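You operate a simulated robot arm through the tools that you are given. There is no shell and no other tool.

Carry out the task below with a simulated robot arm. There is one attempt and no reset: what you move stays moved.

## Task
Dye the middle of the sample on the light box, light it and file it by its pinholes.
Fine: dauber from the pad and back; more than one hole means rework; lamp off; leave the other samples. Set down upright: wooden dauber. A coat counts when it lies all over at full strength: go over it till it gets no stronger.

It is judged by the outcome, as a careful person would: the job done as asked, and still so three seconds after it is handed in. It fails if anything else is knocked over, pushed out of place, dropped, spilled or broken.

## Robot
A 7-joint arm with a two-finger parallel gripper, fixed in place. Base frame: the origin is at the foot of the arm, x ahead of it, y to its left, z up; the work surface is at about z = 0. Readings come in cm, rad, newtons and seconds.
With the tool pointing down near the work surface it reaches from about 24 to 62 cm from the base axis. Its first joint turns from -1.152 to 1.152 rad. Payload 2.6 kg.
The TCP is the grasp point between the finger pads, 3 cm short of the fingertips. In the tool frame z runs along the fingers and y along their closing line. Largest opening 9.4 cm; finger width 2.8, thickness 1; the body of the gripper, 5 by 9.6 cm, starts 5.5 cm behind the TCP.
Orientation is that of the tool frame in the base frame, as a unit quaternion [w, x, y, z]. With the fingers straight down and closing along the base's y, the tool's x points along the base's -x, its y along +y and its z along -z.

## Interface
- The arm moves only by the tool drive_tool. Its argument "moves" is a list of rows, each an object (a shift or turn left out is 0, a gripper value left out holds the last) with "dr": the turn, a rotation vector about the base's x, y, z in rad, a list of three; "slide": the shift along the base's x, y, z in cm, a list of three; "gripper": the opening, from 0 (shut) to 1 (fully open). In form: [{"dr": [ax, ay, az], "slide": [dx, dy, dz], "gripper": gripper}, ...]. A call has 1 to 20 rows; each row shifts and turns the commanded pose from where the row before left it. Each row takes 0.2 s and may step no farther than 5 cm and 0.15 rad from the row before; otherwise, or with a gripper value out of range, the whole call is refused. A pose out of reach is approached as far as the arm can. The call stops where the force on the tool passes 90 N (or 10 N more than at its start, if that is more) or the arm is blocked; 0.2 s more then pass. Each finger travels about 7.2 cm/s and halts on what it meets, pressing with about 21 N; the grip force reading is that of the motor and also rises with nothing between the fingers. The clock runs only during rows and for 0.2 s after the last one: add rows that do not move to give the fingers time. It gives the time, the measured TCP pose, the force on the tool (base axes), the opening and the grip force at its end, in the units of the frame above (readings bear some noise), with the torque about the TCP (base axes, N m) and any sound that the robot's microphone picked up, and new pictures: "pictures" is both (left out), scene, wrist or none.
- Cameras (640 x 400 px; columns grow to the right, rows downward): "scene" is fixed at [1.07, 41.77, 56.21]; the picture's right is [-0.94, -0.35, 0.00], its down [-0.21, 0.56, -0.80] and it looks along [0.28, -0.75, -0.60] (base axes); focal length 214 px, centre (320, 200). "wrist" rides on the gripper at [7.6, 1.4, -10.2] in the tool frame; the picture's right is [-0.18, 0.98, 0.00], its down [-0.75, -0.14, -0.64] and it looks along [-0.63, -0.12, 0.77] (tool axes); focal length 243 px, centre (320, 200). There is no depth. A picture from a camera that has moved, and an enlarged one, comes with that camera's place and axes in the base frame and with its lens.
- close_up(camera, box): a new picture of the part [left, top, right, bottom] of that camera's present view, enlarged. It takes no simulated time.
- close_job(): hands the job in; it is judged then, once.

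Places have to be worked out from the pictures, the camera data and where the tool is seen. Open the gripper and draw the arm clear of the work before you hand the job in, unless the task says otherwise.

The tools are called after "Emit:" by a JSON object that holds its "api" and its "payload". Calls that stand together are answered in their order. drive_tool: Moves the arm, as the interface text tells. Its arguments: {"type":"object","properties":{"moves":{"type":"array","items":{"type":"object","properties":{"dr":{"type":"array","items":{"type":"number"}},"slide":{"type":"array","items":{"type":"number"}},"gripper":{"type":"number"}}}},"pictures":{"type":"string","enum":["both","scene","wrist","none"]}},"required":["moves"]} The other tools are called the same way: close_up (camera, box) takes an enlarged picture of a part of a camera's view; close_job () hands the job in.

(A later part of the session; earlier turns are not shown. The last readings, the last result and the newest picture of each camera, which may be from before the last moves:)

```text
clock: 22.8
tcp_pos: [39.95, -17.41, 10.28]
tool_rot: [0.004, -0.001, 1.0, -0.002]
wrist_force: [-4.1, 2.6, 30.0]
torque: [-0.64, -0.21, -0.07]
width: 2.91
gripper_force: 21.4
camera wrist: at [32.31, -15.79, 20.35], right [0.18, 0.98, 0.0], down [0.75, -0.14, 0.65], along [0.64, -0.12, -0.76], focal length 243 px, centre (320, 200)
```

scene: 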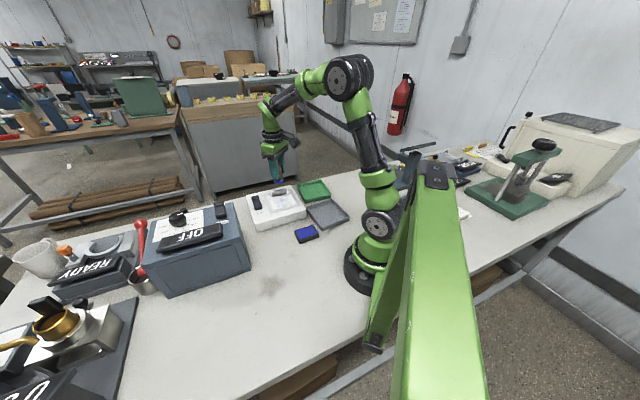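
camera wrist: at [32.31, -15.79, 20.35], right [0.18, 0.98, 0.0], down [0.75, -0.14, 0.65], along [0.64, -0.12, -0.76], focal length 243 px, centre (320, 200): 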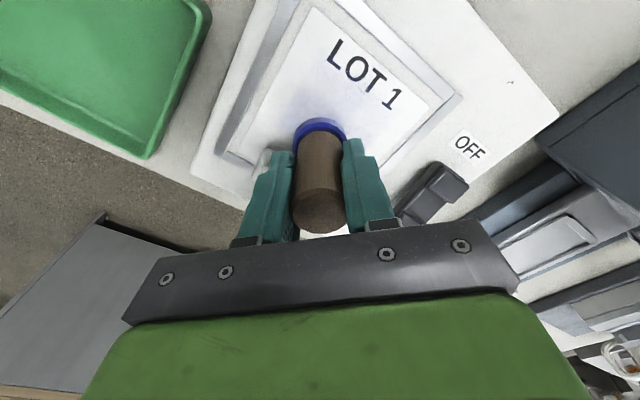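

Force 30 N with a torque about x: the -y finger is touching the tab here, so the tab is taller than thought. I lift at once and will turn the tool so the fingers lie alongside the tab's direction.

Emit:
{"api": "drive_tool", "payload": {"moves": [{"slide": [0, 0, 1]}, {"slide": [0, 0, 2]}, {"slide": [2.0, -0.5, 1]}, {"slide": [2.0, 0, 1]}, {}], "pictures": "both"}}

Emit:
{"api": "close_up", "payload": {"camera": "wrist", "box": [220, 0, 420, 130]}}

Emit:
{"api": "close_up", "payload": {"camera": "scene", "box": [235, 160, 335, 230]}}

```text
clock: 24.0
tcp_pos: [43.85, -17.49, 15.06]
tool_rot: [0.0, 0.001, 1.0, 0.0]
wrist_force: [-0.2, 0.1, -0.7]
torque: [0.01, 0.01, 0.01]
width: 2.94
gripper_force: 20.6
camera wrist: at [36.33, -16.01, 25.14], right [0.18, 0.98, 0.0], down [0.75, -0.14, 0.64], along [0.63, -0.12, -0.77], focal length 243 px, centre (320, 200)
```

scene: 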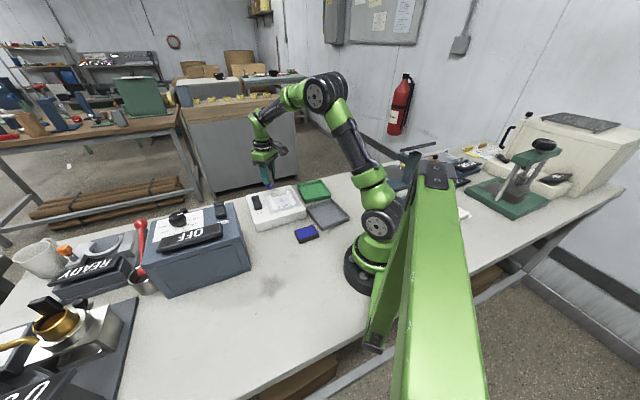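
wrist: 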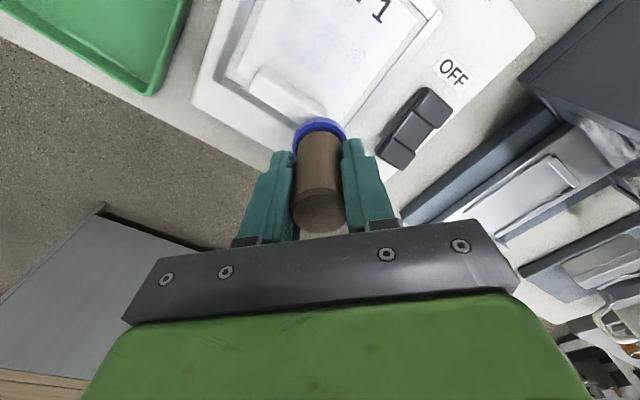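

```text
3.08 times, centred on (320, 65) of wrist
camera zoom: at [36.33, -16.01, 25.14], right [0.18, 0.98, 0.0], down [0.75, -0.14, 0.64], along [0.63, -0.12, -0.77], focal length 746 px, centre (320, 615)
```

zoom: 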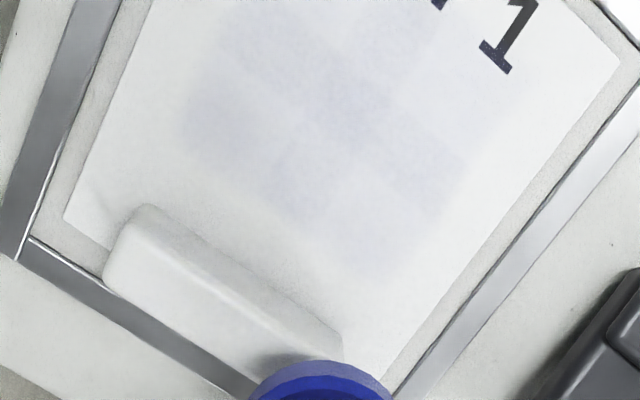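

```text
5.71 times, centred on (285, 195) of scene
camera zoom: at [1.07, 41.77, 56.21], right [-0.94, -0.35, 0.0], down [-0.21, 0.56, -0.8], along [0.28, -0.75, -0.6], focal length 1226 px, centre (520, 229)
```

zoom: 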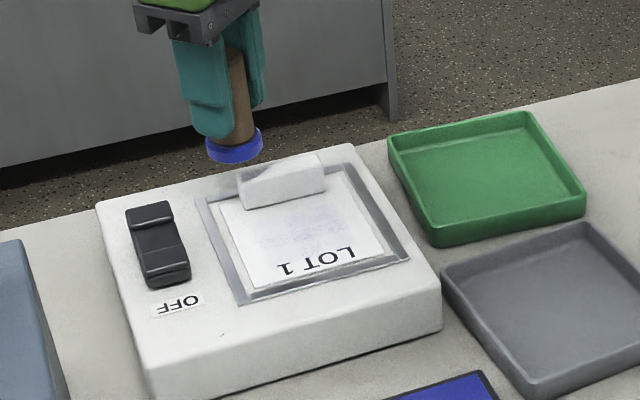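

Emit:
{"api": "close_up", "payload": {"camera": "wrist", "box": [260, 0, 380, 100]}}

```text
4.00 times, centred on (320, 50) of wrist
camera zoom: at [36.33, -16.01, 25.14], right [0.18, 0.98, 0.0], down [0.75, -0.14, 0.64], along [0.63, -0.12, -0.77], focal length 970 px, centre (320, 800)
```

zoom: 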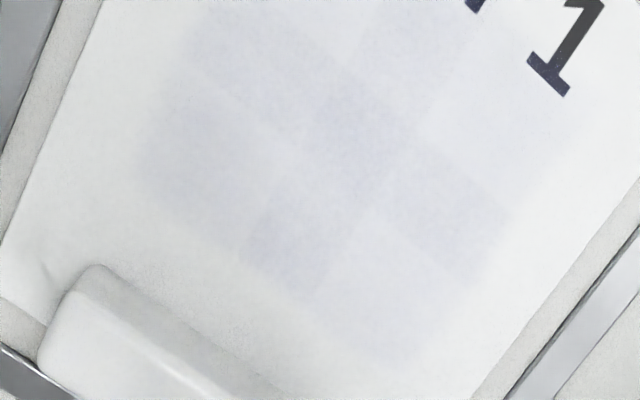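

Colour has grown only slightly. To learn whether contact time matters, I turn the tool about -44° (fingers parallel to the tab), press at the grid centre for about 1.6 s, then back off to view.

Emit:
{"api": "drive_tool", "payload": {"moves": [{"slide": [-0.9, 0.31, -0.1], "dr": [0, 0, -0.128]}, {"slide": [-0.9, 0.31, -0.2], "dr": [0, 0, -0.128]}, {"slide": [-0.9, 0.31, -0.3], "dr": [0, 0, -0.128]}, {"slide": [-0.9, 0.31, -0.3], "dr": [0, 0, -0.128]}, {"slide": [-0.9, 0.32, -0.3], "dr": [0, 0, -0.128]}, {"slide": [-0.94, 0.32, -0.3], "dr": [0, 0, -0.128]}, {"slide": [0, 0, -1.5]}, {"slide": [0, 0, -1]}, {}], "pictures": "both"}}

```text
clock: 26.0
tcp_pos: [38.43, -15.85, 10.91]
tool_rot: [0.0, 0.375, 0.927, 0.001]
wrist_force: [-0.7, -0.2, -0.7]
torque: [-0.01, 0.01, 0.03]
width: 2.93
gripper_force: 21.0
camera wrist: at [33.93, -9.44, 21.13], right [0.82, 0.58, 0.0], down [0.44, -0.63, 0.64], along [0.37, -0.52, -0.77], focal length 243 px, centre (320, 200)
```

scene: 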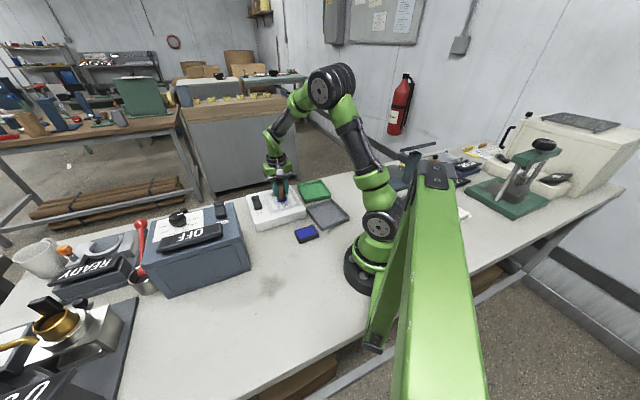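
wrist: 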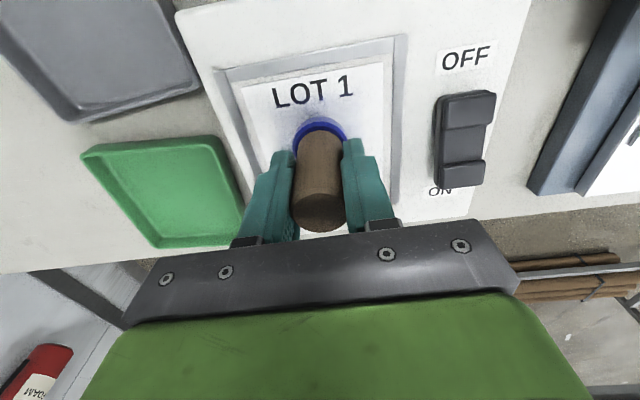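

The tool is turned; dauber above the grid centre. Now a long press at the centre, then back off toward the far side to view.

Emit:
{"api": "drive_tool", "payload": {"moves": [{"slide": [0, 0, -0.7]}, {"slide": [0, 0, -0.3]}, {}, {}, {}, {}, {}, {}, {}], "pictures": "none"}}

Emit:
{"api": "drive_tool", "payload": {"moves": [{"slide": [0, 0, 1.0]}, {"slide": [0, 0, 2.5]}, {"slide": [1.3, -1.27, 0.5]}, {"slide": [1.3, -1.27, 0.5]}, {"slide": [1.3, -1.27, 0.5]}, {}], "pictures": "wrist"}}

Emit:
{"api": "close_up", "payload": {"camera": "wrist", "box": [220, 0, 420, 130]}}

```text
clock: 28.0
tcp_pos: [38.58, -15.89, 10.03]
tool_rot: [0.002, 0.374, 0.927, 0.001]
wrist_force: [1.5, -1.2, 27.1]
torque: [-0.17, -0.21, 0.02]
width: 2.88
gripper_force: 20.8
```

```text
clock: 29.4
tcp_pos: [42.37, -19.62, 14.93]
tool_rot: [0.0, 0.374, 0.927, 0.0]
wrist_force: [0.4, 0.0, -1.0]
torque: [0.0, -0.03, 0.01]
width: 2.9
gripper_force: 20.8
camera wrist: at [37.99, -13.28, 25.22], right [0.82, 0.58, 0.0], down [0.44, -0.63, 0.64], along [0.37, -0.52, -0.77], focal length 243 px, centre (320, 200)
```

wrist: 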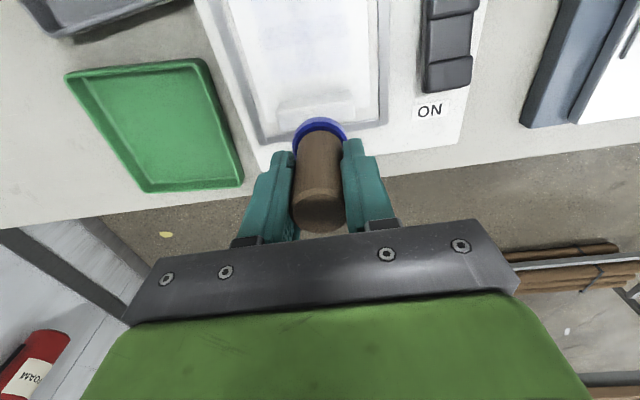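

```text
3.08 times, centred on (320, 65) of wrist
camera zoom: at [37.99, -13.28, 25.22], right [0.82, 0.58, 0.0], down [0.44, -0.63, 0.64], along [0.37, -0.52, -0.77], focal length 746 px, centre (320, 615)
```

zoom: 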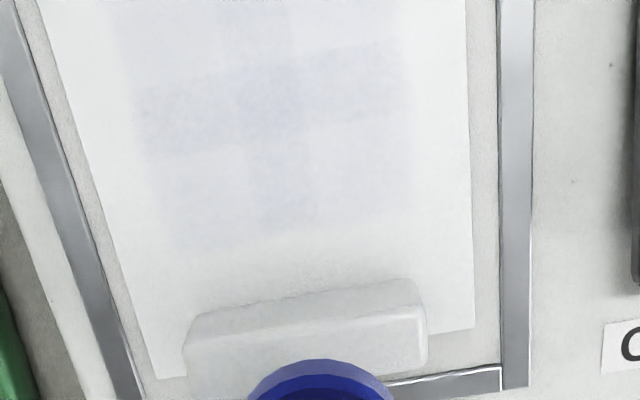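

The tint is still pale, so press time alone doesn't add: the dauber's dye is likely spent. The grid looks centred under the dauber now. I return to the pad and charge it with several firm presses.

Emit:
{"api": "drive_tool", "payload": {"moves": [{"slide": [-3.67, 2.79, -0.8]}, {"slide": [-3.67, 2.79, -0.8]}, {"slide": [-3.67, 2.79, -0.8]}, {"slide": [-3.67, 2.79, -0.8]}, {"slide": [-3.67, 2.79, -0.8]}, {"slide": [0, 0, -1.7]}, {"slide": [0, 0, -1.5]}, {"slide": [0, 0, -0.5]}, {"slide": [0, 0, -0.3]}, {}, {}, {}], "pictures": "both"}}

Emit:
{"api": "close_up", "payload": {"camera": "wrist", "box": [220, 50, 420, 250]}}

```text
clock: 32.0
tcp_pos: [24.2, -5.7, 7.11]
tool_rot: [0.001, 0.375, 0.927, 0.0]
wrist_force: [-7.9, -0.5, 54.7]
torque: [-0.26, 0.21, -0.03]
width: 2.9
gripper_force: 20.9
camera wrist: at [19.71, 0.73, 17.27], right [0.82, 0.58, 0.0], down [0.44, -0.62, 0.64], along [0.38, -0.52, -0.76], focal length 243 px, centre (320, 200)
```

scene: 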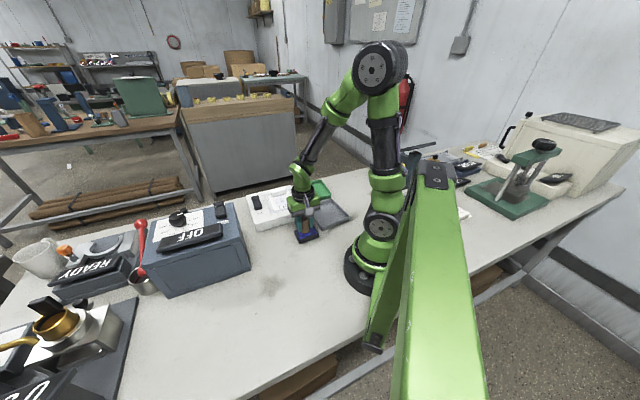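
wrist: 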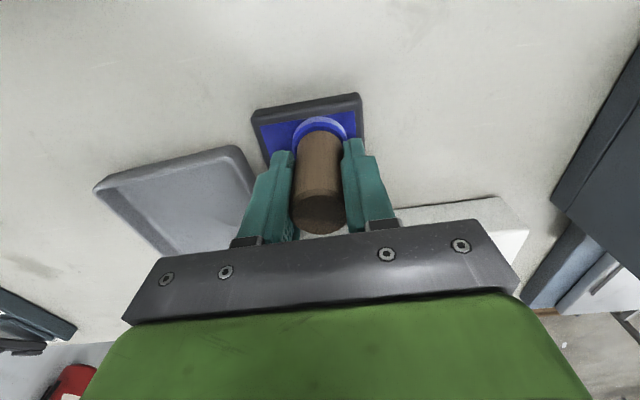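

```text
2.00 times, centred on (320, 150) of wrist
camera zoom: at [19.71, 0.73, 17.27], right [0.82, 0.58, 0.0], down [0.44, -0.62, 0.64], along [0.38, -0.52, -0.76], focal length 485 px, centre (320, 300)
```

zoom: 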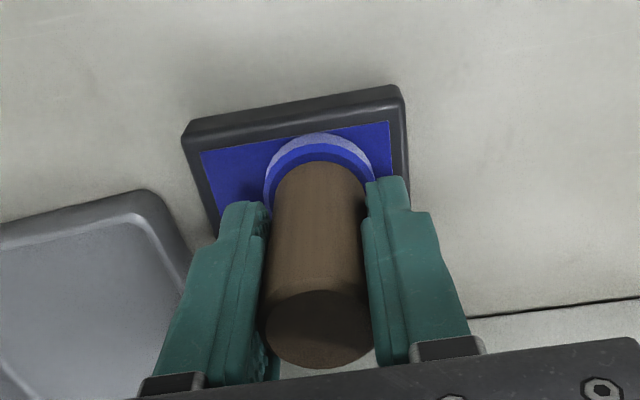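

54.7 N was a harder press than needed; I ease off, press once more gently, then carry the dauber back above the grid centre.

Emit:
{"api": "drive_tool", "payload": {"moves": [{"slide": [0, 0, 0.8]}, {"slide": [0, 0, -0.4]}, {"slide": [0, 0, -0.2]}, {}, {}], "pictures": "none"}}

Emit:
{"api": "drive_tool", "payload": {"moves": [{"slide": [0, 0, 3]}, {"slide": [0, 0, 3.3]}, {"slide": [3.62, -2.55, 0]}, {"slide": [3.62, -2.55, 0]}, {"slide": [3.62, -2.55, 0]}, {"slide": [3.59, -2.49, 0]}, {"slide": [0, 0, -2]}, {"slide": [0, 0, -0.8]}, {"slide": [0, 0, -0.4]}, {}], "pictures": "wrist"}}

```text
clock: 33.2
tcp_pos: [24.07, -5.69, 7.16]
tool_rot: [0.0, 0.375, 0.927, 0.0]
wrist_force: [-2.0, 0.1, 4.9]
torque: [-0.09, 0.08, 0.02]
width: 2.89
gripper_force: 21.1
```

```text
clock: 35.4
tcp_pos: [38.51, -15.95, 10.32]
tool_rot: [0.001, 0.375, 0.927, -0.001]
wrist_force: [1.5, -1.0, 2.3]
torque: [0.03, -0.13, -0.01]
width: 2.91
gripper_force: 21.4
camera wrist: at [34.04, -9.44, 20.53], right [0.82, 0.58, 0.0], down [0.44, -0.62, 0.64], along [0.37, -0.52, -0.77], focal length 243 px, centre (320, 200)
```

wrist: 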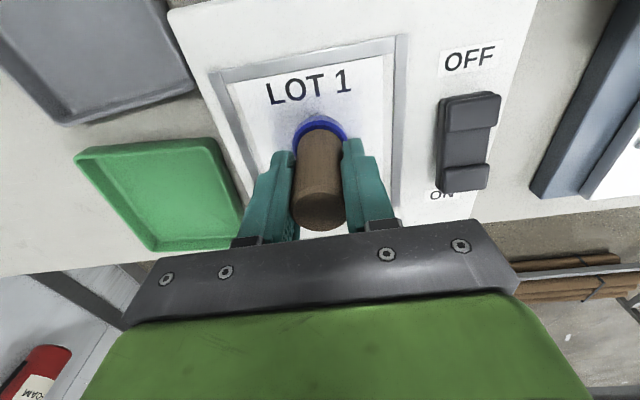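

Contact begins at z 10.3. I press 0.15 more, then back off to view what a freshly charged dab adds.

Emit:
{"api": "drive_tool", "payload": {"moves": [{"slide": [0, 0, -0.15]}, {}, {}], "pictures": "none"}}

Emit:
{"api": "drive_tool", "payload": {"moves": [{"slide": [0, 0, 1.0]}, {"slide": [0, 0, 2.35]}, {"slide": [1.3, -1.27, 0.5]}, {"slide": [1.3, -1.27, 0.5]}, {"slide": [1.3, -1.27, 0.5]}, {}], "pictures": "wrist"}}

Emit:
{"api": "close_up", "payload": {"camera": "wrist", "box": [220, 0, 420, 130]}}

```text
clock: 36.2
tcp_pos: [38.52, -15.86, 10.25]
tool_rot: [0.001, 0.374, 0.927, 0.0]
wrist_force: [2.4, -2.0, 6.3]
torque: [-0.05, -0.28, -0.03]
width: 2.88
gripper_force: 20.6
```

```text
clock: 37.6
tcp_pos: [42.38, -19.77, 15.1]
tool_rot: [0.0, 0.375, 0.927, 0.0]
wrist_force: [0.3, 0.1, -1.2]
torque: [-0.02, -0.01, -0.02]
width: 2.87
gripper_force: 21.2
camera wrist: at [37.97, -13.36, 25.25], right [0.82, 0.58, 0.0], down [0.44, -0.63, 0.64], along [0.37, -0.52, -0.77], focal length 243 px, centre (320, 200)
```

wrist: 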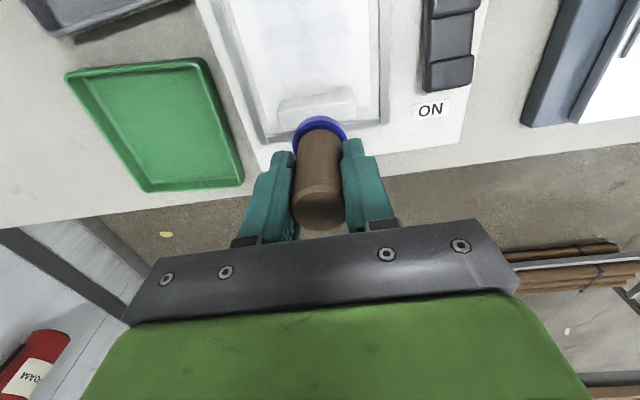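

```text
3.08 times, centred on (320, 65) of wrist
camera zoom: at [37.97, -13.36, 25.25], right [0.82, 0.58, 0.0], down [0.44, -0.63, 0.64], along [0.37, -0.52, -0.77], focal length 746 px, centre (320, 615)
```

zoom: 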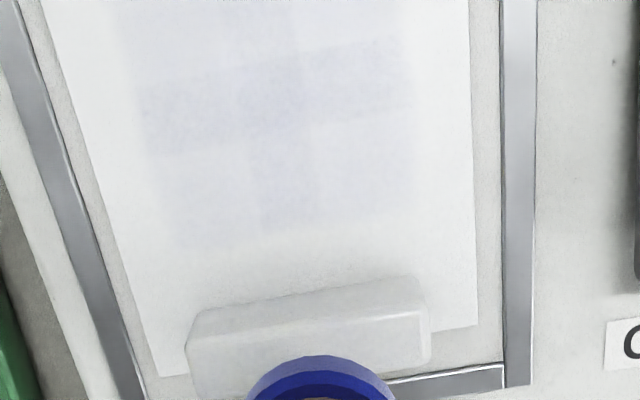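

Emit:
{"api": "close_up", "payload": {"camera": "wrist", "box": [250, 0, 370, 90]}}

Emit:
{"api": "close_up", "payload": {"camera": "scene", "box": [268, 185, 304, 212]}}

```text
4.44 times, centred on (310, 45) of wrist
camera zoom: at [37.97, -13.36, 25.25], right [0.82, 0.58, 0.0], down [0.44, -0.63, 0.64], along [0.37, -0.52, -0.77], focal length 1078 px, centre (364, 889)
```

zoom: 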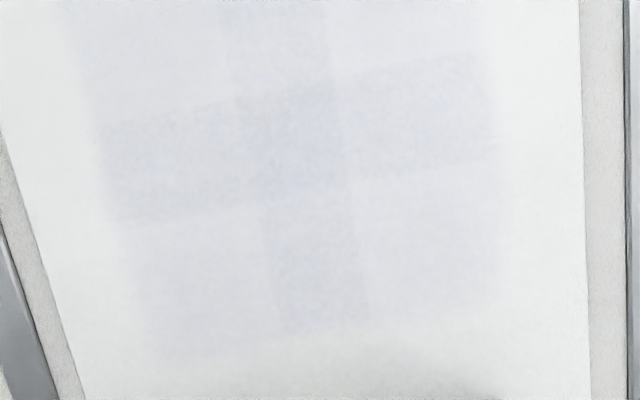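

```text
14.81 times, centred on (286, 198) of scene
camera zoom: at [1.07, 41.77, 56.21], right [-0.94, -0.35, 0.0], down [-0.21, 0.56, -0.8], along [0.28, -0.75, -0.6], focal length 3177 px, centre (824, 222)
```

zoom: 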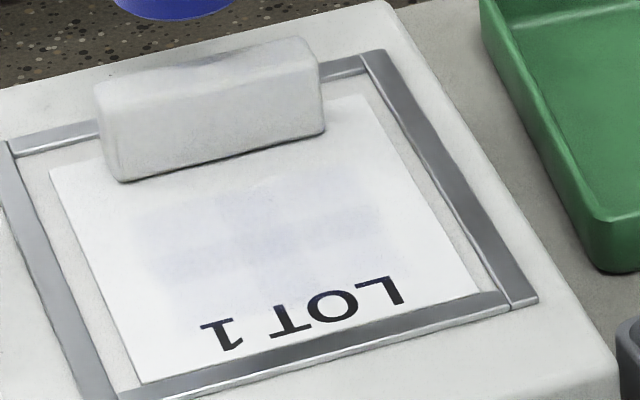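

Looking closely, the tint is four overlapping soft squares (2×2), all touched by a central dab, but still pale. I now try "going over it": light contact with small rubbing strokes around the centre.

Emit:
{"api": "drive_tool", "payload": {"moves": [{"slide": [-1.3, 1.27, -0.5]}, {"slide": [-1.3, 1.27, -0.5]}, {"slide": [-1.3, 1.27, -0.5]}, {"slide": [0, 0, -2.3]}, {"slide": [0, 0, -0.8]}, {"slide": [0, 0, -0.2]}, {"slide": [0.36, -0.35, 0]}, {"slide": [-0.36, 0.35, 0]}, {"slide": [-0.36, 0.35, 0]}, {"slide": [0.36, -0.35, 0]}, {"slide": [0.35, 0.36, 0]}, {"slide": [-0.35, -0.36, 0]}, {"slide": [-0.35, -0.36, 0]}, {"slide": [0.35, 0.36, 0]}, {}], "pictures": "none"}}

Emit:
{"api": "drive_tool", "payload": {"moves": [{"slide": [0, 0, 1.0]}, {"slide": [0, 0, 2.3]}, {"slide": [1.3, -1.27, 0.5]}, {"slide": [1.3, -1.27, 0.5]}, {"slide": [1.3, -1.27, 0.5]}, {}], "pictures": "wrist"}}

Emit:
{"api": "close_up", "payload": {"camera": "wrist", "box": [220, 0, 420, 130]}}

Emit:
{"api": "close_up", "payload": {"camera": "scene", "box": [268, 185, 304, 212]}}

```text
clock: 40.8
tcp_pos: [38.32, -15.85, 10.14]
tool_rot: [0.0, 0.374, 0.927, 0.0]
wrist_force: [-1.1, -1.4, 3.0]
torque: [-0.12, -0.04, -0.03]
width: 2.93
gripper_force: 21.1
```

```text
clock: 42.2
tcp_pos: [42.44, -19.49, 15.05]
tool_rot: [0.0, 0.374, 0.927, 0.0]
wrist_force: [0.6, 0.1, -0.5]
torque: [0.03, -0.03, -0.01]
width: 2.95
gripper_force: 21.5
camera wrist: at [37.95, -13.25, 25.18], right [0.82, 0.58, 0.0], down [0.44, -0.62, 0.64], along [0.37, -0.52, -0.77], focal length 243 px, centre (320, 200)
```

wrist: 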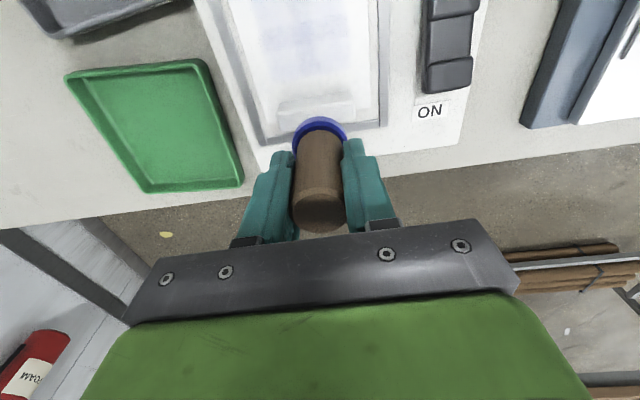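

```text
3.08 times, centred on (320, 65) of wrist
camera zoom: at [37.95, -13.25, 25.18], right [0.82, 0.58, 0.0], down [0.44, -0.62, 0.64], along [0.37, -0.52, -0.77], focal length 746 px, centre (320, 615)
```

zoom: 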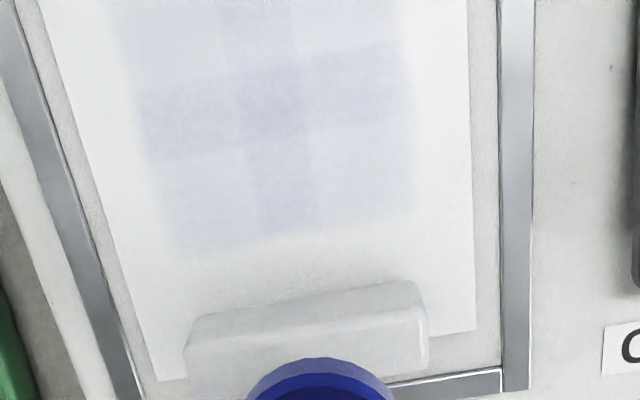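

```text
14.81 times, centred on (286, 198) of scene
camera zoom: at [1.07, 41.77, 56.21], right [-0.94, -0.35, 0.0], down [-0.21, 0.56, -0.8], along [0.28, -0.75, -0.6], focal length 3177 px, centre (824, 222)
```

zoom: 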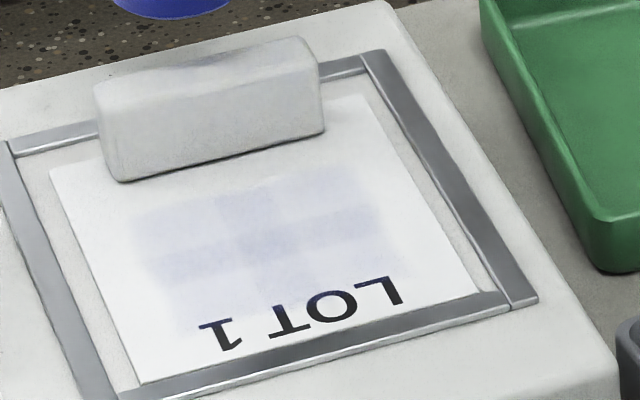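

Rubbing makes the coat clearly stronger at a light 3 N. I go on with longer strokes in loops over all four squares.

Emit:
{"api": "drive_tool", "payload": {"moves": [{"slide": [-1.3, 1.27, -0.5]}, {"slide": [-1.3, 1.27, -0.5]}, {"slide": [-1.3, 1.27, -0.5]}, {"slide": [0, 0, -2.3]}, {"slide": [0, 0, -0.8]}, {"slide": [0, 0, -0.25]}, {"slide": [0.5, -0.48, 0]}, {"slide": [0.48, 0.5, 0]}, {"slide": [-0.5, 0.48, 0]}, {"slide": [-0.5, 0.48, 0]}, {"slide": [-0.48, -0.5, 0]}, {"slide": [-0.48, -0.5, 0]}, {"slide": [0.5, -0.48, 0]}, {"slide": [0.5, -0.48, 0]}, {"slide": [0.48, 0.5, 0]}, {"slide": [-0.5, 0.48, 0]}], "pictures": "none"}}

Emit:
{"api": "drive_tool", "payload": {"moves": [{"slide": [0.5, -0.48, 0]}, {"slide": [0.48, 0.5, 0]}, {"slide": [-0.5, 0.48, 0]}, {"slide": [-0.5, 0.48, 0]}, {"slide": [-0.48, -0.5, 0]}, {"slide": [-0.48, -0.5, 0]}, {"slide": [0.5, -0.48, 0]}, {"slide": [0.5, -0.48, 0]}, {"slide": [0.48, 0.5, 0]}, {"slide": [-0.5, 0.48, 0]}, {"slide": [0.5, -0.48, 0]}, {"slide": [0.48, 0.5, 0]}, {"slide": [-0.5, 0.48, 0]}, {"slide": [-0.5, 0.48, 0]}, {"slide": [-0.48, -0.5, 0]}, {"slide": [-0.48, -0.5, 0]}, {"slide": [0.5, -0.48, 0]}, {"slide": [0.5, -0.48, 0]}, {"slide": [0.48, 0.5, 0]}, {"slide": [-0.5, 0.48, 0]}], "pictures": "wrist"}}

```text
clock: 45.6
tcp_pos: [38.4, -15.8, 10.26]
tool_rot: [0.0, 0.374, 0.927, 0.001]
wrist_force: [-0.2, 0.3, 1.4]
torque: [-0.06, -0.07, 0.0]
width: 2.94
gripper_force: 21.0
```

```text
clock: 49.8
tcp_pos: [38.54, -15.84, 10.33]
tool_rot: [0.0, 0.374, 0.927, 0.0]
wrist_force: [0.6, -0.6, 0.1]
torque: [-0.03, -0.05, -0.01]
width: 2.92
gripper_force: 20.5
camera wrist: at [34.05, -9.4, 20.4], right [0.82, 0.58, 0.0], down [0.44, -0.63, 0.64], along [0.37, -0.52, -0.77], focal length 243 px, centre (320, 200)
```

wrist: 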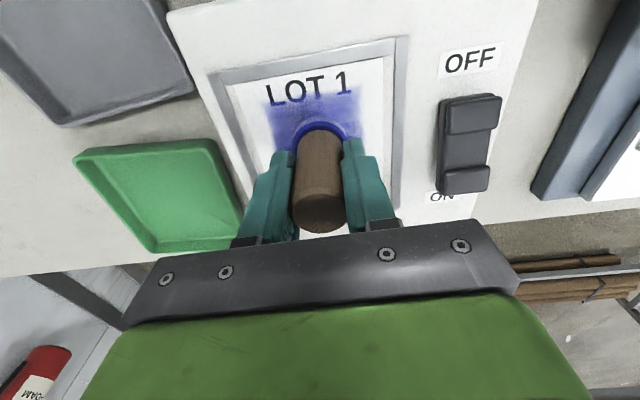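

The coat is now much stronger. I lift and look at it from above.

Emit:
{"api": "drive_tool", "payload": {"moves": [{"slide": [0, 0, 1.0]}, {"slide": [0, 0, 2.35]}, {"slide": [1.3, -1.27, 0.5]}, {"slide": [1.3, -1.27, 0.5]}, {"slide": [1.3, -1.27, 0.5]}, {}], "pictures": "wrist"}}

Emit:
{"api": "close_up", "payload": {"camera": "wrist", "box": [220, 0, 420, 130]}}

Emit:
{"api": "close_up", "payload": {"camera": "scene", "box": [268, 185, 304, 212]}}

```text
clock: 51.2
tcp_pos: [42.33, -19.68, 15.22]
tool_rot: [0.0, 0.375, 0.927, 0.001]
wrist_force: [0.5, -0.2, -0.7]
torque: [-0.01, -0.02, 0.02]
width: 2.93
gripper_force: 21.9
camera wrist: at [37.9, -13.22, 25.31], right [0.82, 0.58, 0.0], down [0.44, -0.63, 0.64], along [0.37, -0.52, -0.77], focal length 243 px, centre (320, 200)
```

wrist: 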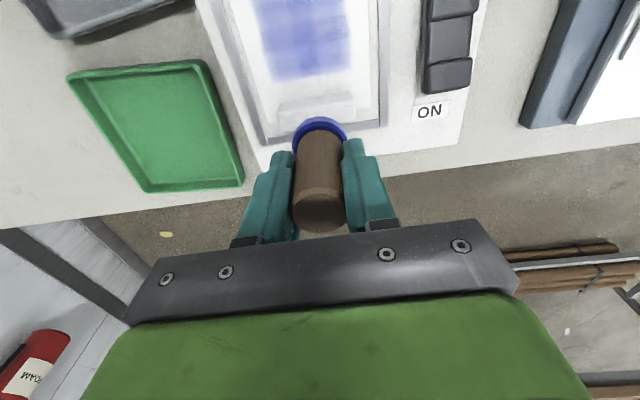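

```text
3.08 times, centred on (320, 65) of wrist
camera zoom: at [37.9, -13.22, 25.31], right [0.82, 0.58, 0.0], down [0.44, -0.63, 0.64], along [0.37, -0.52, -0.77], focal length 746 px, centre (320, 615)
```

zoom: 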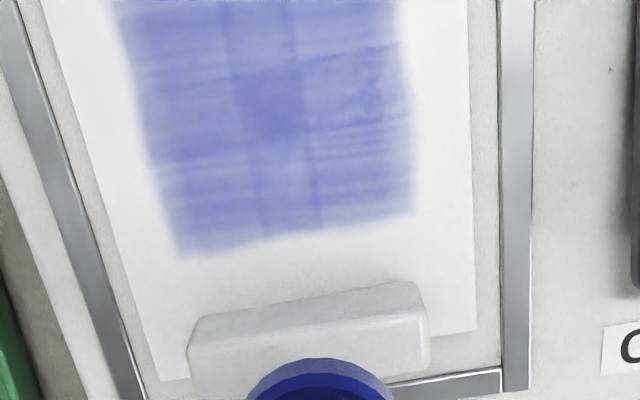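

```text
14.81 times, centred on (286, 198) of scene
camera zoom: at [1.07, 41.77, 56.21], right [-0.94, -0.35, 0.0], down [-0.21, 0.56, -0.8], along [0.28, -0.75, -0.6], focal length 3177 px, centre (824, 222)
```

zoom: 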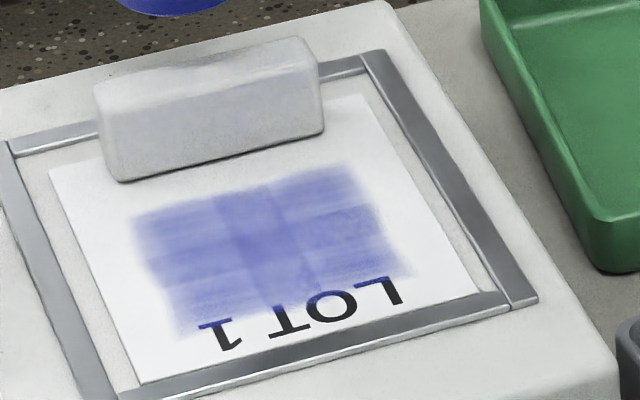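

Strong and nearly even now, with some lighter areas near the text. I keep going over it with wider loops until there's no further change.

Emit:
{"api": "drive_tool", "payload": {"moves": [{"slide": [-1.3, 1.27, -0.5]}, {"slide": [-1.3, 1.27, -0.5]}, {"slide": [-1.3, 1.27, -0.5]}, {"slide": [0, 0, -2.3]}, {"slide": [0, 0, -0.8]}, {"slide": [0, 0, -0.3]}, {"slide": [0.72, -0.69, 0]}, {"slide": [0.69, 0.72, 0]}, {"slide": [-0.72, 0.69, 0]}, {"slide": [-0.72, 0.69, 0]}, {"slide": [-0.69, -0.72, 0]}, {"slide": [-0.69, -0.72, 0]}, {"slide": [0.72, -0.69, 0]}, {"slide": [0.72, -0.69, 0]}, {"slide": [0.69, 0.72, 0]}, {"slide": [-0.72, 0.69, 0]}], "pictures": "none"}}

Emit:
{"api": "drive_tool", "payload": {"moves": [{"slide": [0.72, -0.69, 0]}, {"slide": [0.69, 0.72, 0]}, {"slide": [-0.72, 0.69, 0]}, {"slide": [-0.72, 0.69, 0]}, {"slide": [-0.69, -0.72, 0]}, {"slide": [-0.69, -0.72, 0]}, {"slide": [0.72, -0.69, 0]}, {"slide": [0.72, -0.69, 0]}, {"slide": [0.69, 0.72, 0]}, {"slide": [-0.72, 0.69, 0]}, {"slide": [0.72, -0.69, 0]}, {"slide": [0.69, 0.72, 0]}, {"slide": [-0.72, 0.69, 0]}, {"slide": [-0.72, 0.69, 0]}, {"slide": [-0.69, -0.72, 0]}, {"slide": [-0.69, -0.72, 0]}, {"slide": [0.72, -0.69, 0]}, {"slide": [0.72, -0.69, 0]}, {"slide": [0.69, 0.72, 0]}, {"slide": [-0.72, 0.69, 0]}], "pictures": "none"}}

Emit:
{"api": "drive_tool", "payload": {"moves": [{"slide": [0, 0, 1.0]}, {"slide": [0, 0, 2.4]}, {"slide": [1.3, -1.27, 0.5]}, {"slide": [1.3, -1.27, 0.5]}, {"slide": [1.3, -1.27, 0.5]}, {}], "pictures": "wrist"}}

Emit:
{"api": "close_up", "payload": {"camera": "wrist", "box": [220, 0, 420, 130]}}

Emit:
{"api": "close_up", "payload": {"camera": "scene", "box": [268, 185, 304, 212]}}

```text
clock: 54.6
tcp_pos: [38.5, -15.9, 10.2]
tool_rot: [0.0, 0.374, 0.927, -0.001]
wrist_force: [1.7, -1.6, 2.0]
torque: [-0.04, -0.07, -0.03]
width: 2.93
gripper_force: 21.8
```

```text
clock: 58.8
tcp_pos: [38.35, -15.94, 10.28]
tool_rot: [0.0, 0.374, 0.927, 0.0]
wrist_force: [0.5, -1.9, 2.5]
torque: [-0.05, -0.05, 0.02]
width: 2.92
gripper_force: 21.1
```

```text
clock: 60.2
tcp_pos: [42.29, -19.68, 14.97]
tool_rot: [-0.001, 0.375, 0.927, 0.0]
wrist_force: [-0.3, -0.6, -0.2]
torque: [0.0, 0.01, 0.0]
width: 2.92
gripper_force: 20.9
camera wrist: at [37.85, -13.36, 25.24], right [0.82, 0.58, 0.0], down [0.44, -0.62, 0.64], along [0.37, -0.52, -0.77], focal length 243 px, centre (320, 200)
```

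wrist: 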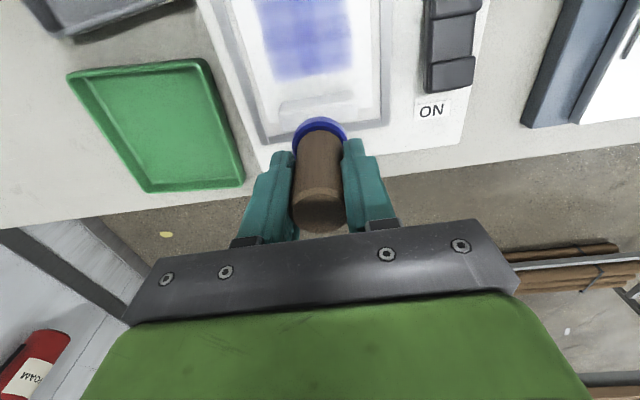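

```text
3.08 times, centred on (320, 65) of wrist
camera zoom: at [37.85, -13.36, 25.24], right [0.82, 0.58, 0.0], down [0.44, -0.62, 0.64], along [0.37, -0.52, -0.77], focal length 746 px, centre (320, 615)
```

zoom: 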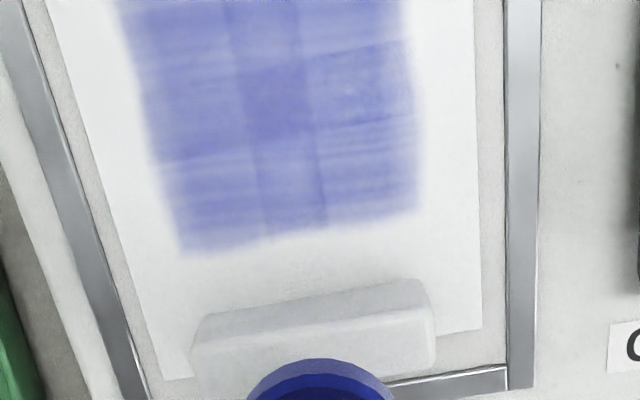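

```text
14.81 times, centred on (286, 198) of scene
camera zoom: at [1.07, 41.77, 56.21], right [-0.94, -0.35, 0.0], down [-0.21, 0.56, -0.8], along [0.28, -0.75, -0.6], focal length 3177 px, centre (824, 222)
```

zoom: 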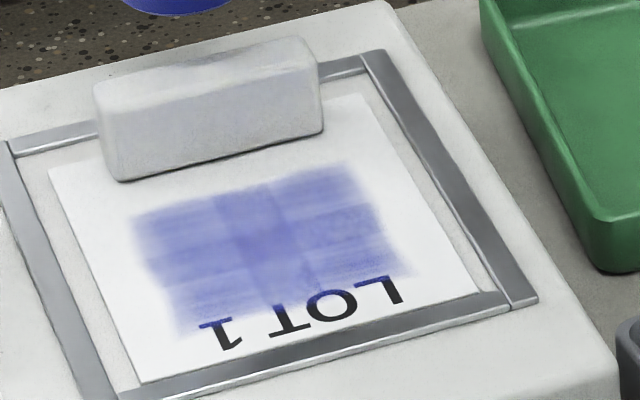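

It looks the same as before, so either saturated or the dauber is dry; to be sure I recharge at the pad and go over it again, favouring the slightly paler text-side corner.

Emit:
{"api": "drive_tool", "payload": {"moves": [{"slide": [-3.67, 2.79, -0.8]}, {"slide": [-3.67, 2.79, -0.8]}, {"slide": [-3.67, 2.79, -0.8]}, {"slide": [-3.67, 2.79, -0.8]}, {"slide": [-3.67, 2.79, -0.8]}, {"slide": [0, 0, -1.7]}, {"slide": [0, 0, -1.5]}, {"slide": [0, 0, -0.5]}, {"slide": [0, 0, -0.15]}, {}, {"slide": [0.28, 0.29, 0]}, {"slide": [-0.28, -0.29, 0]}, {"slide": [0.28, 0.29, 0]}, {"slide": [-0.28, -0.29, 0]}, {}], "pictures": "wrist"}}

```text
clock: 63.4
tcp_pos: [23.96, -5.6, 7.27]
tool_rot: [0.0, 0.375, 0.927, 0.0]
wrist_force: [-0.5, 0.5, -0.2]
torque: [-0.03, -0.02, 0.02]
width: 2.94
gripper_force: 20.7
camera wrist: at [19.51, 0.73, 17.39], right [0.82, 0.58, 0.0], down [0.44, -0.63, 0.64], along [0.37, -0.52, -0.77], focal length 243 px, centre (320, 200)
```

wrist: 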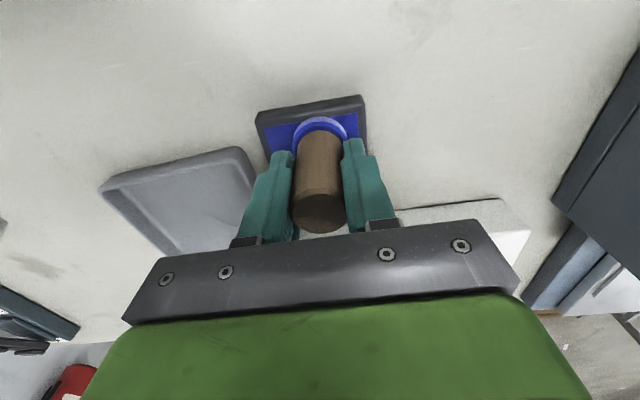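

No contact force yet; a little lower.

Emit:
{"api": "drive_tool", "payload": {"moves": [{"slide": [0, 0, -0.15]}, {}], "pictures": "none"}}

Emit:
{"api": "drive_tool", "payload": {"moves": [{"slide": [0, 0, -0.07]}, {"slide": [0.28, 0.29, 0]}, {"slide": [-0.28, -0.29, 0]}, {"slide": [0.28, 0.29, 0]}, {"slide": [-0.28, -0.29, 0]}, {}], "pictures": "none"}}

```text
clock: 64.0
tcp_pos: [24.03, -5.8, 7.19]
tool_rot: [0.001, 0.375, 0.927, 0.001]
wrist_force: [-10.4, 4.0, 37.8]
torque: [0.0, 0.32, -0.03]
width: 2.94
gripper_force: 21.1
```

```text
clock: 65.4
tcp_pos: [23.96, -5.66, 6.98]
tool_rot: [0.001, 0.374, 0.927, 0.001]
wrist_force: [4.5, 2.8, 11.8]
torque: [0.1, -0.36, 0.05]
width: 2.95
gripper_force: 21.1
```

Charged. I carry it back and check the contact before rubbing.

Emit:
{"api": "drive_tool", "payload": {"moves": [{"slide": [0, 0, 3]}, {"slide": [0, 0, 3.57]}, {"slide": [3.62, -2.55, 0]}, {"slide": [3.62, -2.55, 0]}, {"slide": [3.62, -2.55, 0]}, {"slide": [3.59, -2.49, 0]}, {"slide": [0, 0, -2]}, {"slide": [0, 0, -1]}, {"slide": [0, 0, -0.4]}, {}], "pictures": "none"}}

```text
clock: 67.6
tcp_pos: [38.45, -15.79, 10.03]
tool_rot: [0.0, 0.374, 0.927, 0.0]
wrist_force: [0.1, 0.3, -0.7]
torque: [-0.04, -0.01, 0.01]
width: 2.98
gripper_force: 21.2
```

Emit:
{"api": "drive_tool", "payload": {"moves": [{"slide": [0, 0, -0.15]}, {}], "pictures": "none"}}

```text
clock: 68.2
tcp_pos: [38.49, -15.87, 10.08]
tool_rot: [0.0, 0.375, 0.927, 0.0]
wrist_force: [-1.5, 0.9, 1.3]
torque: [0.0, -0.02, 0.0]
width: 2.95
gripper_force: 20.6
```

Contact (light). I press a hair more and rub two loops, then look.

Emit:
{"api": "drive_tool", "payload": {"moves": [{"slide": [0, 0, -0.1]}, {"slide": [0.72, -0.69, 0]}, {"slide": [0.69, 0.72, 0]}, {"slide": [-0.72, 0.69, 0]}, {"slide": [-0.72, 0.69, 0]}, {"slide": [-0.69, -0.72, 0]}, {"slide": [-0.69, -0.72, 0]}, {"slide": [0.72, -0.69, 0]}, {"slide": [0.72, -0.69, 0]}, {"slide": [0.69, 0.72, 0]}, {"slide": [-0.72, 0.69, 0]}], "pictures": "none"}}

Emit:
{"api": "drive_tool", "payload": {"moves": [{"slide": [0.72, -0.69, 0]}, {"slide": [0.69, 0.72, 0]}, {"slide": [-0.72, 0.69, 0]}, {"slide": [-0.72, 0.69, 0]}, {"slide": [-0.69, -0.72, 0]}, {"slide": [-0.69, -0.72, 0]}, {"slide": [0.72, -0.69, 0]}, {"slide": [0.72, -0.69, 0]}, {"slide": [0.69, 0.72, 0]}, {"slide": [-0.72, 0.69, 0]}, {"slide": [0.72, -0.69, 0]}, {"slide": [0.69, 0.72, 0]}, {"slide": [-0.72, 0.69, 0]}, {"slide": [-0.72, 0.69, 0]}, {"slide": [-0.69, -0.72, 0]}, {"slide": [-0.69, -0.72, 0]}, {"slide": [0.72, -0.69, 0]}, {"slide": [0.72, -0.69, 0]}, {"slide": [0.69, 0.72, 0]}, {"slide": [-0.72, 0.69, 0]}], "pictures": "none"}}

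Emit:
{"api": "drive_tool", "payload": {"moves": [{"slide": [0, 0, 1.0]}, {"slide": [0, 0, 2.65]}, {"slide": [1.3, -1.27, 0.5]}, {"slide": [1.3, -1.27, 0.5]}, {"slide": [1.3, -1.27, 0.5]}, {}], "pictures": "wrist"}}

Emit:
{"api": "close_up", "payload": {"camera": "wrist", "box": [220, 0, 420, 130]}}

Emit:
{"api": "close_up", "payload": {"camera": "scene", "box": [268, 185, 304, 212]}}

```text
clock: 70.6
tcp_pos: [38.51, -15.85, 9.96]
tool_rot: [-0.001, 0.375, 0.927, 0.0]
wrist_force: [0.1, -0.2, 1.2]
torque: [-0.07, -0.05, 0.0]
width: 2.95
gripper_force: 21.8
```

```text
clock: 74.8
tcp_pos: [38.51, -15.76, 9.75]
tool_rot: [-0.001, 0.375, 0.927, 0.0]
wrist_force: [-0.4, 0.6, 1.1]
torque: [-0.05, -0.01, -0.02]
width: 2.95
gripper_force: 21.5
```

```text
clock: 76.2
tcp_pos: [42.33, -19.72, 14.95]
tool_rot: [0.0, 0.374, 0.928, 0.0]
wrist_force: [-0.1, -0.1, -0.8]
torque: [-0.02, 0.01, -0.05]
width: 2.94
gripper_force: 21.5
camera wrist: at [37.92, -13.24, 25.25], right [0.82, 0.58, 0.0], down [0.44, -0.63, 0.64], along [0.37, -0.52, -0.77], focal length 243 px, centre (320, 200)
```

wrist: 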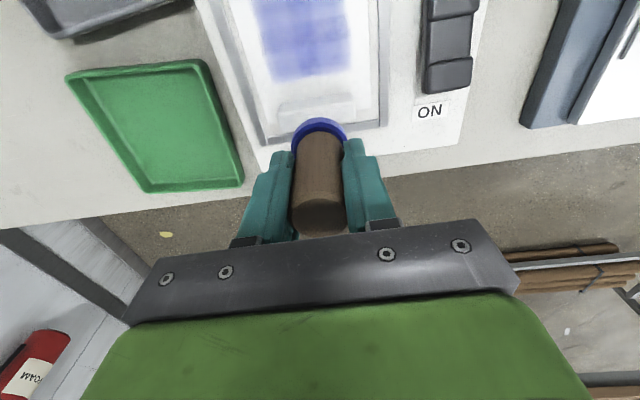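

```text
3.08 times, centred on (320, 65) of wrist
camera zoom: at [37.92, -13.24, 25.25], right [0.82, 0.58, 0.0], down [0.44, -0.63, 0.64], along [0.37, -0.52, -0.77], focal length 746 px, centre (320, 615)
```

zoom: 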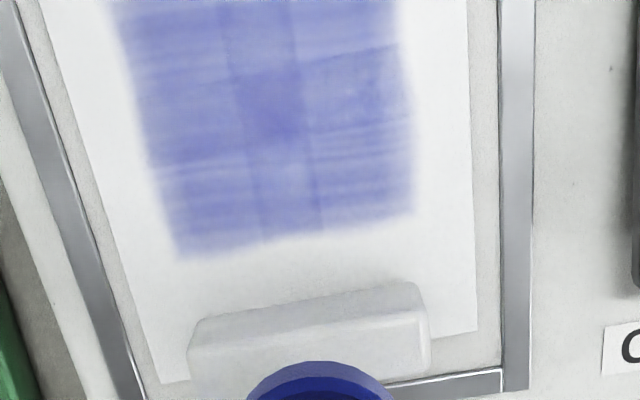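

```text
14.81 times, centred on (286, 198) of scene
camera zoom: at [1.07, 41.77, 56.21], right [-0.94, -0.35, 0.0], down [-0.21, 0.56, -0.8], along [0.28, -0.75, -0.6], focal length 3177 px, centre (824, 222)
```

zoom: 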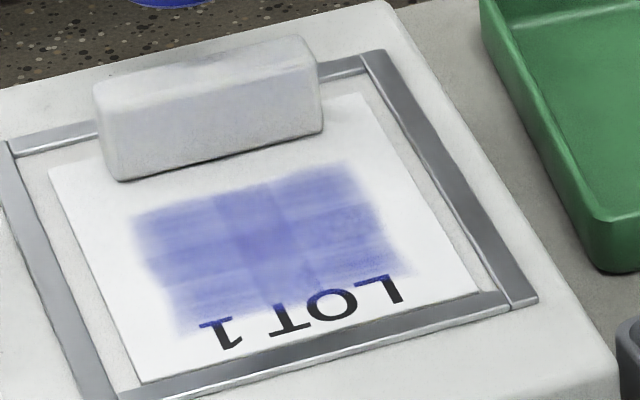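

A fresh charge made no visible difference, so those squares are saturated. To be sure no uncoated part of the middle remains just outside, I make one perimeter pass further out and compare.

Emit:
{"api": "drive_tool", "payload": {"moves": [{"slide": [-1.3, 1.27, -0.5]}, {"slide": [-1.3, 1.27, -0.5]}, {"slide": [-1.3, 1.27, -0.5]}, {"slide": [0, 0, -2.65]}, {"slide": [0, 0, -0.7]}, {"slide": [0, 0, -0.3]}, {"slide": [0.69, 0.72, 0]}, {"slide": [0.69, 0.72, 0]}, {"slide": [0.72, -0.69, 0]}, {"slide": [-0.72, 0.69, 0]}, {"slide": [-0.72, 0.69, 0]}, {"slide": [-0.72, 0.69, 0]}, {"slide": [-0.69, -0.72, 0]}, {"slide": [-0.69, -0.72, 0]}, {"slide": [-0.69, -0.72, 0]}, {"slide": [-0.69, -0.72, 0]}], "pictures": "none"}}

Emit:
{"api": "drive_tool", "payload": {"moves": [{"slide": [0.72, -0.69, 0]}, {"slide": [0.72, -0.69, 0]}, {"slide": [0.72, -0.69, 0]}, {"slide": [0.36, -0.35, 0]}, {"slide": [0.69, 0.72, 0]}, {"slide": [0.69, 0.72, 0]}, {"slide": [0.69, 0.72, 0]}, {"slide": [0.69, 0.72, 0]}, {"slide": [-0.72, 0.69, 0]}, {"slide": [-0.36, 0.35, 0]}, {"slide": [-0.69, -0.72, 0]}, {"slide": [-0.69, -0.72, 0]}, {}], "pictures": "none"}}

Emit:
{"api": "drive_tool", "payload": {"moves": [{"slide": [0, 0, 1.0]}, {"slide": [0, 0, 2.65]}, {"slide": [1.3, -1.27, 0.5]}, {"slide": [1.3, -1.27, 0.5]}, {"slide": [1.3, -1.27, 0.5]}, {}], "pictures": "wrist"}}

Emit:
{"api": "close_up", "payload": {"camera": "wrist", "box": [220, 0, 420, 130]}}

Emit:
{"api": "close_up", "payload": {"camera": "scene", "box": [268, 185, 304, 212]}}

```text
clock: 79.6
tcp_pos: [35.75, -15.91, 9.77]
tool_rot: [0.0, 0.374, 0.927, 0.001]
wrist_force: [2.0, 1.4, 5.3]
torque: [0.02, -0.17, 0.0]
width: 2.95
gripper_force: 21.4
```

```text
clock: 82.4
tcp_pos: [38.4, -15.84, 9.9]
tool_rot: [0.0, 0.374, 0.927, -0.001]
wrist_force: [0.3, 0.8, -0.6]
torque: [0.01, 0.0, -0.03]
width: 2.94
gripper_force: 21.2
```

```text
clock: 83.8
tcp_pos: [42.4, -19.55, 15.0]
tool_rot: [0.0, 0.375, 0.927, 0.0]
wrist_force: [-0.5, 0.2, -0.7]
torque: [0.0, -0.04, 0.01]
width: 2.93
gripper_force: 21.1
camera wrist: at [37.9, -13.24, 25.21], right [0.82, 0.58, 0.0], down [0.44, -0.62, 0.64], along [0.37, -0.52, -0.77], focal length 243 px, centre (320, 200)
```

wrist: 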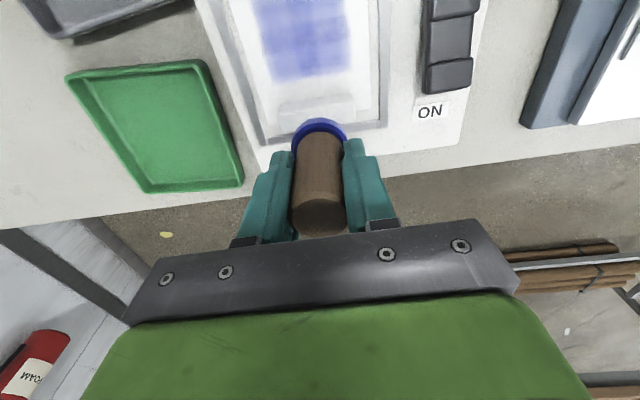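

```text
3.08 times, centred on (320, 65) of wrist
camera zoom: at [37.9, -13.24, 25.21], right [0.82, 0.58, 0.0], down [0.44, -0.62, 0.64], along [0.37, -0.52, -0.77], focal length 746 px, centre (320, 615)
```

zoom: 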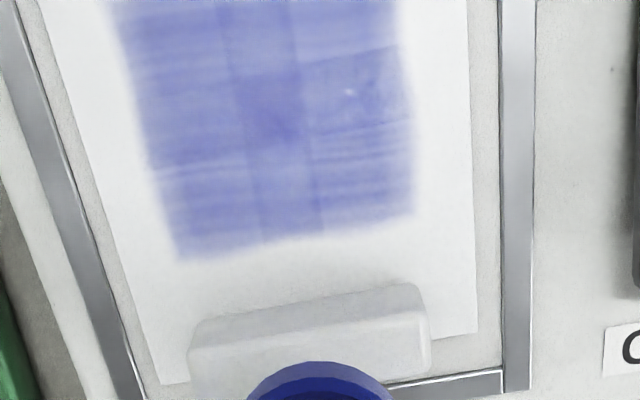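

```text
14.81 times, centred on (286, 198) of scene
camera zoom: at [1.07, 41.77, 56.21], right [-0.94, -0.35, 0.0], down [-0.21, 0.56, -0.8], along [0.28, -0.75, -0.6], focal length 3177 px, centre (824, 222)
```

zoom: 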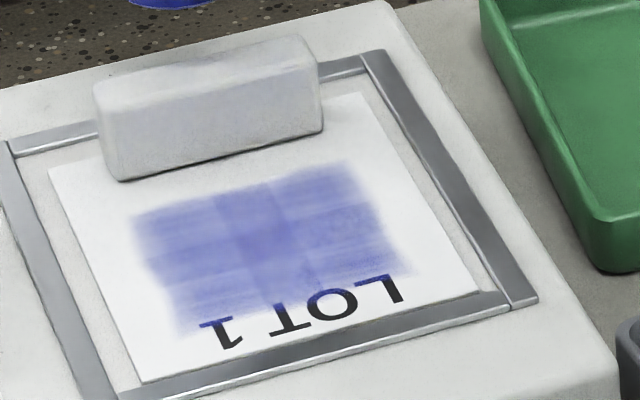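

No dye spread beyond that area and no change in strength: the coat is complete, and a bright dot (a pinhole) is just visible. I now return the dauber to where it stood, (30.6, 0.7).

Emit:
{"api": "drive_tool", "payload": {"moves": [{"slide": [-2.35, 4.07, 0]}, {"slide": [-2.35, 4.07, 0]}, {"slide": [-2.35, 4.07, 0]}, {"slide": [-2.35, 4.07, 0]}, {"slide": [-2.34, 4.09, 0]}, {"slide": [0, 0, -4]}, {"slide": [0, 0, -3.5]}, {"slide": [0, 0, -1.5]}, {}], "pictures": "both"}}

Emit:
{"api": "close_up", "payload": {"camera": "scene", "box": [240, 190, 340, 260]}}

```text
clock: 85.8
tcp_pos: [30.69, 0.69, 5.69]
tool_rot: [0.0, 0.374, 0.927, 0.0]
wrist_force: [0.0, 0.5, -0.2]
torque: [0.01, 0.02, -0.01]
width: 2.96
gripper_force: 21.3
camera wrist: at [26.3, 7.11, 15.87], right [0.82, 0.58, 0.0], down [0.44, -0.63, 0.64], along [0.37, -0.52, -0.77], focal length 243 px, centre (320, 200)
```

scene: 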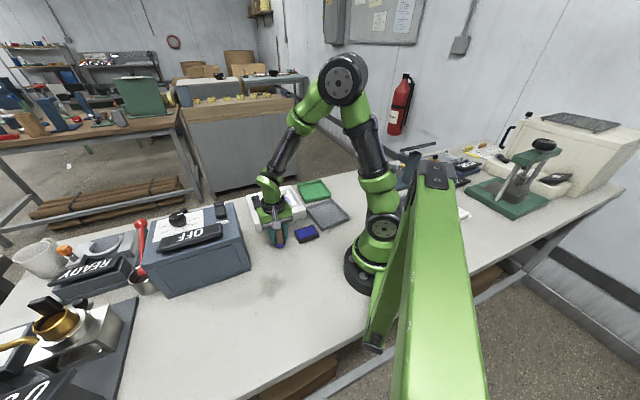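
wrist: 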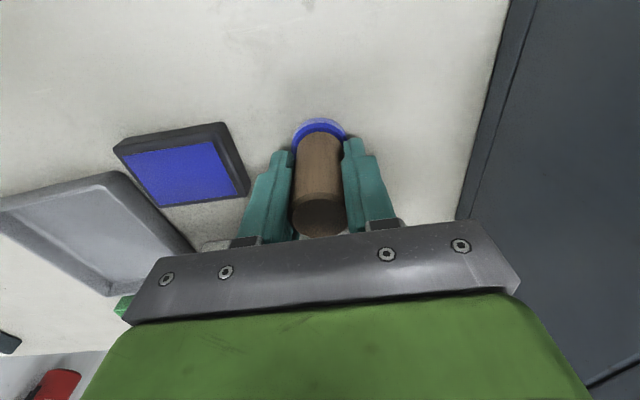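

```text
5.71 times, centred on (290, 225) of scene
camera zoom: at [1.07, 41.77, 56.21], right [-0.94, -0.35, 0.0], down [-0.21, 0.56, -0.8], along [0.28, -0.75, -0.6], focal length 1226 px, centre (491, 57)
```

zoom: 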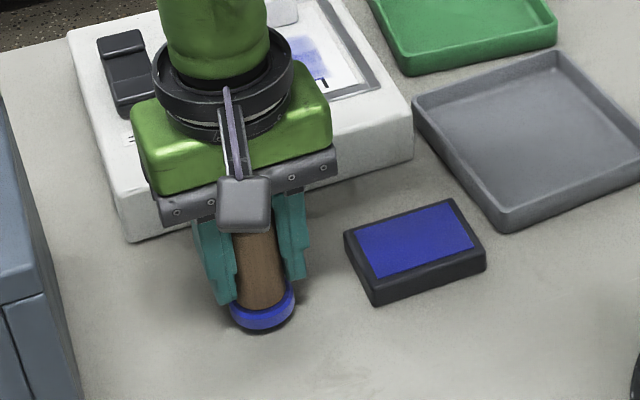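

The dauber is hovering just above its old place, upright. I lower in small steps to touch the bench.

Emit:
{"api": "drive_tool", "payload": {"moves": [{"slide": [0, 0, -0.3]}, {}], "pictures": "none"}}

Emit:
{"api": "drive_tool", "payload": {"moves": [{"slide": [0, 0, -0.2]}, {}], "pictures": "none"}}

Emit:
{"api": "drive_tool", "payload": {"moves": [{"slide": [0, 0, -0.15]}, {}], "pictures": "none"}}

```text
clock: 86.4
tcp_pos: [30.69, 0.74, 5.5]
tool_rot: [0.0, 0.374, 0.927, 0.0]
wrist_force: [0.1, -0.4, 0.4]
torque: [0.02, 0.0, 0.01]
width: 2.96
gripper_force: 21.0
```

```text
clock: 87.0
tcp_pos: [30.75, 0.61, 5.4]
tool_rot: [0.0, 0.375, 0.927, -0.001]
wrist_force: [0.5, -0.3, -1.6]
torque: [0.02, -0.01, -0.01]
width: 2.96
gripper_force: 21.0
```

```text
clock: 87.6
tcp_pos: [30.8, 0.72, 5.33]
tool_rot: [0.0, 0.375, 0.927, 0.0]
wrist_force: [-0.3, -0.6, -0.2]
torque: [-0.02, -0.01, -0.01]
width: 2.96
gripper_force: 20.2
```

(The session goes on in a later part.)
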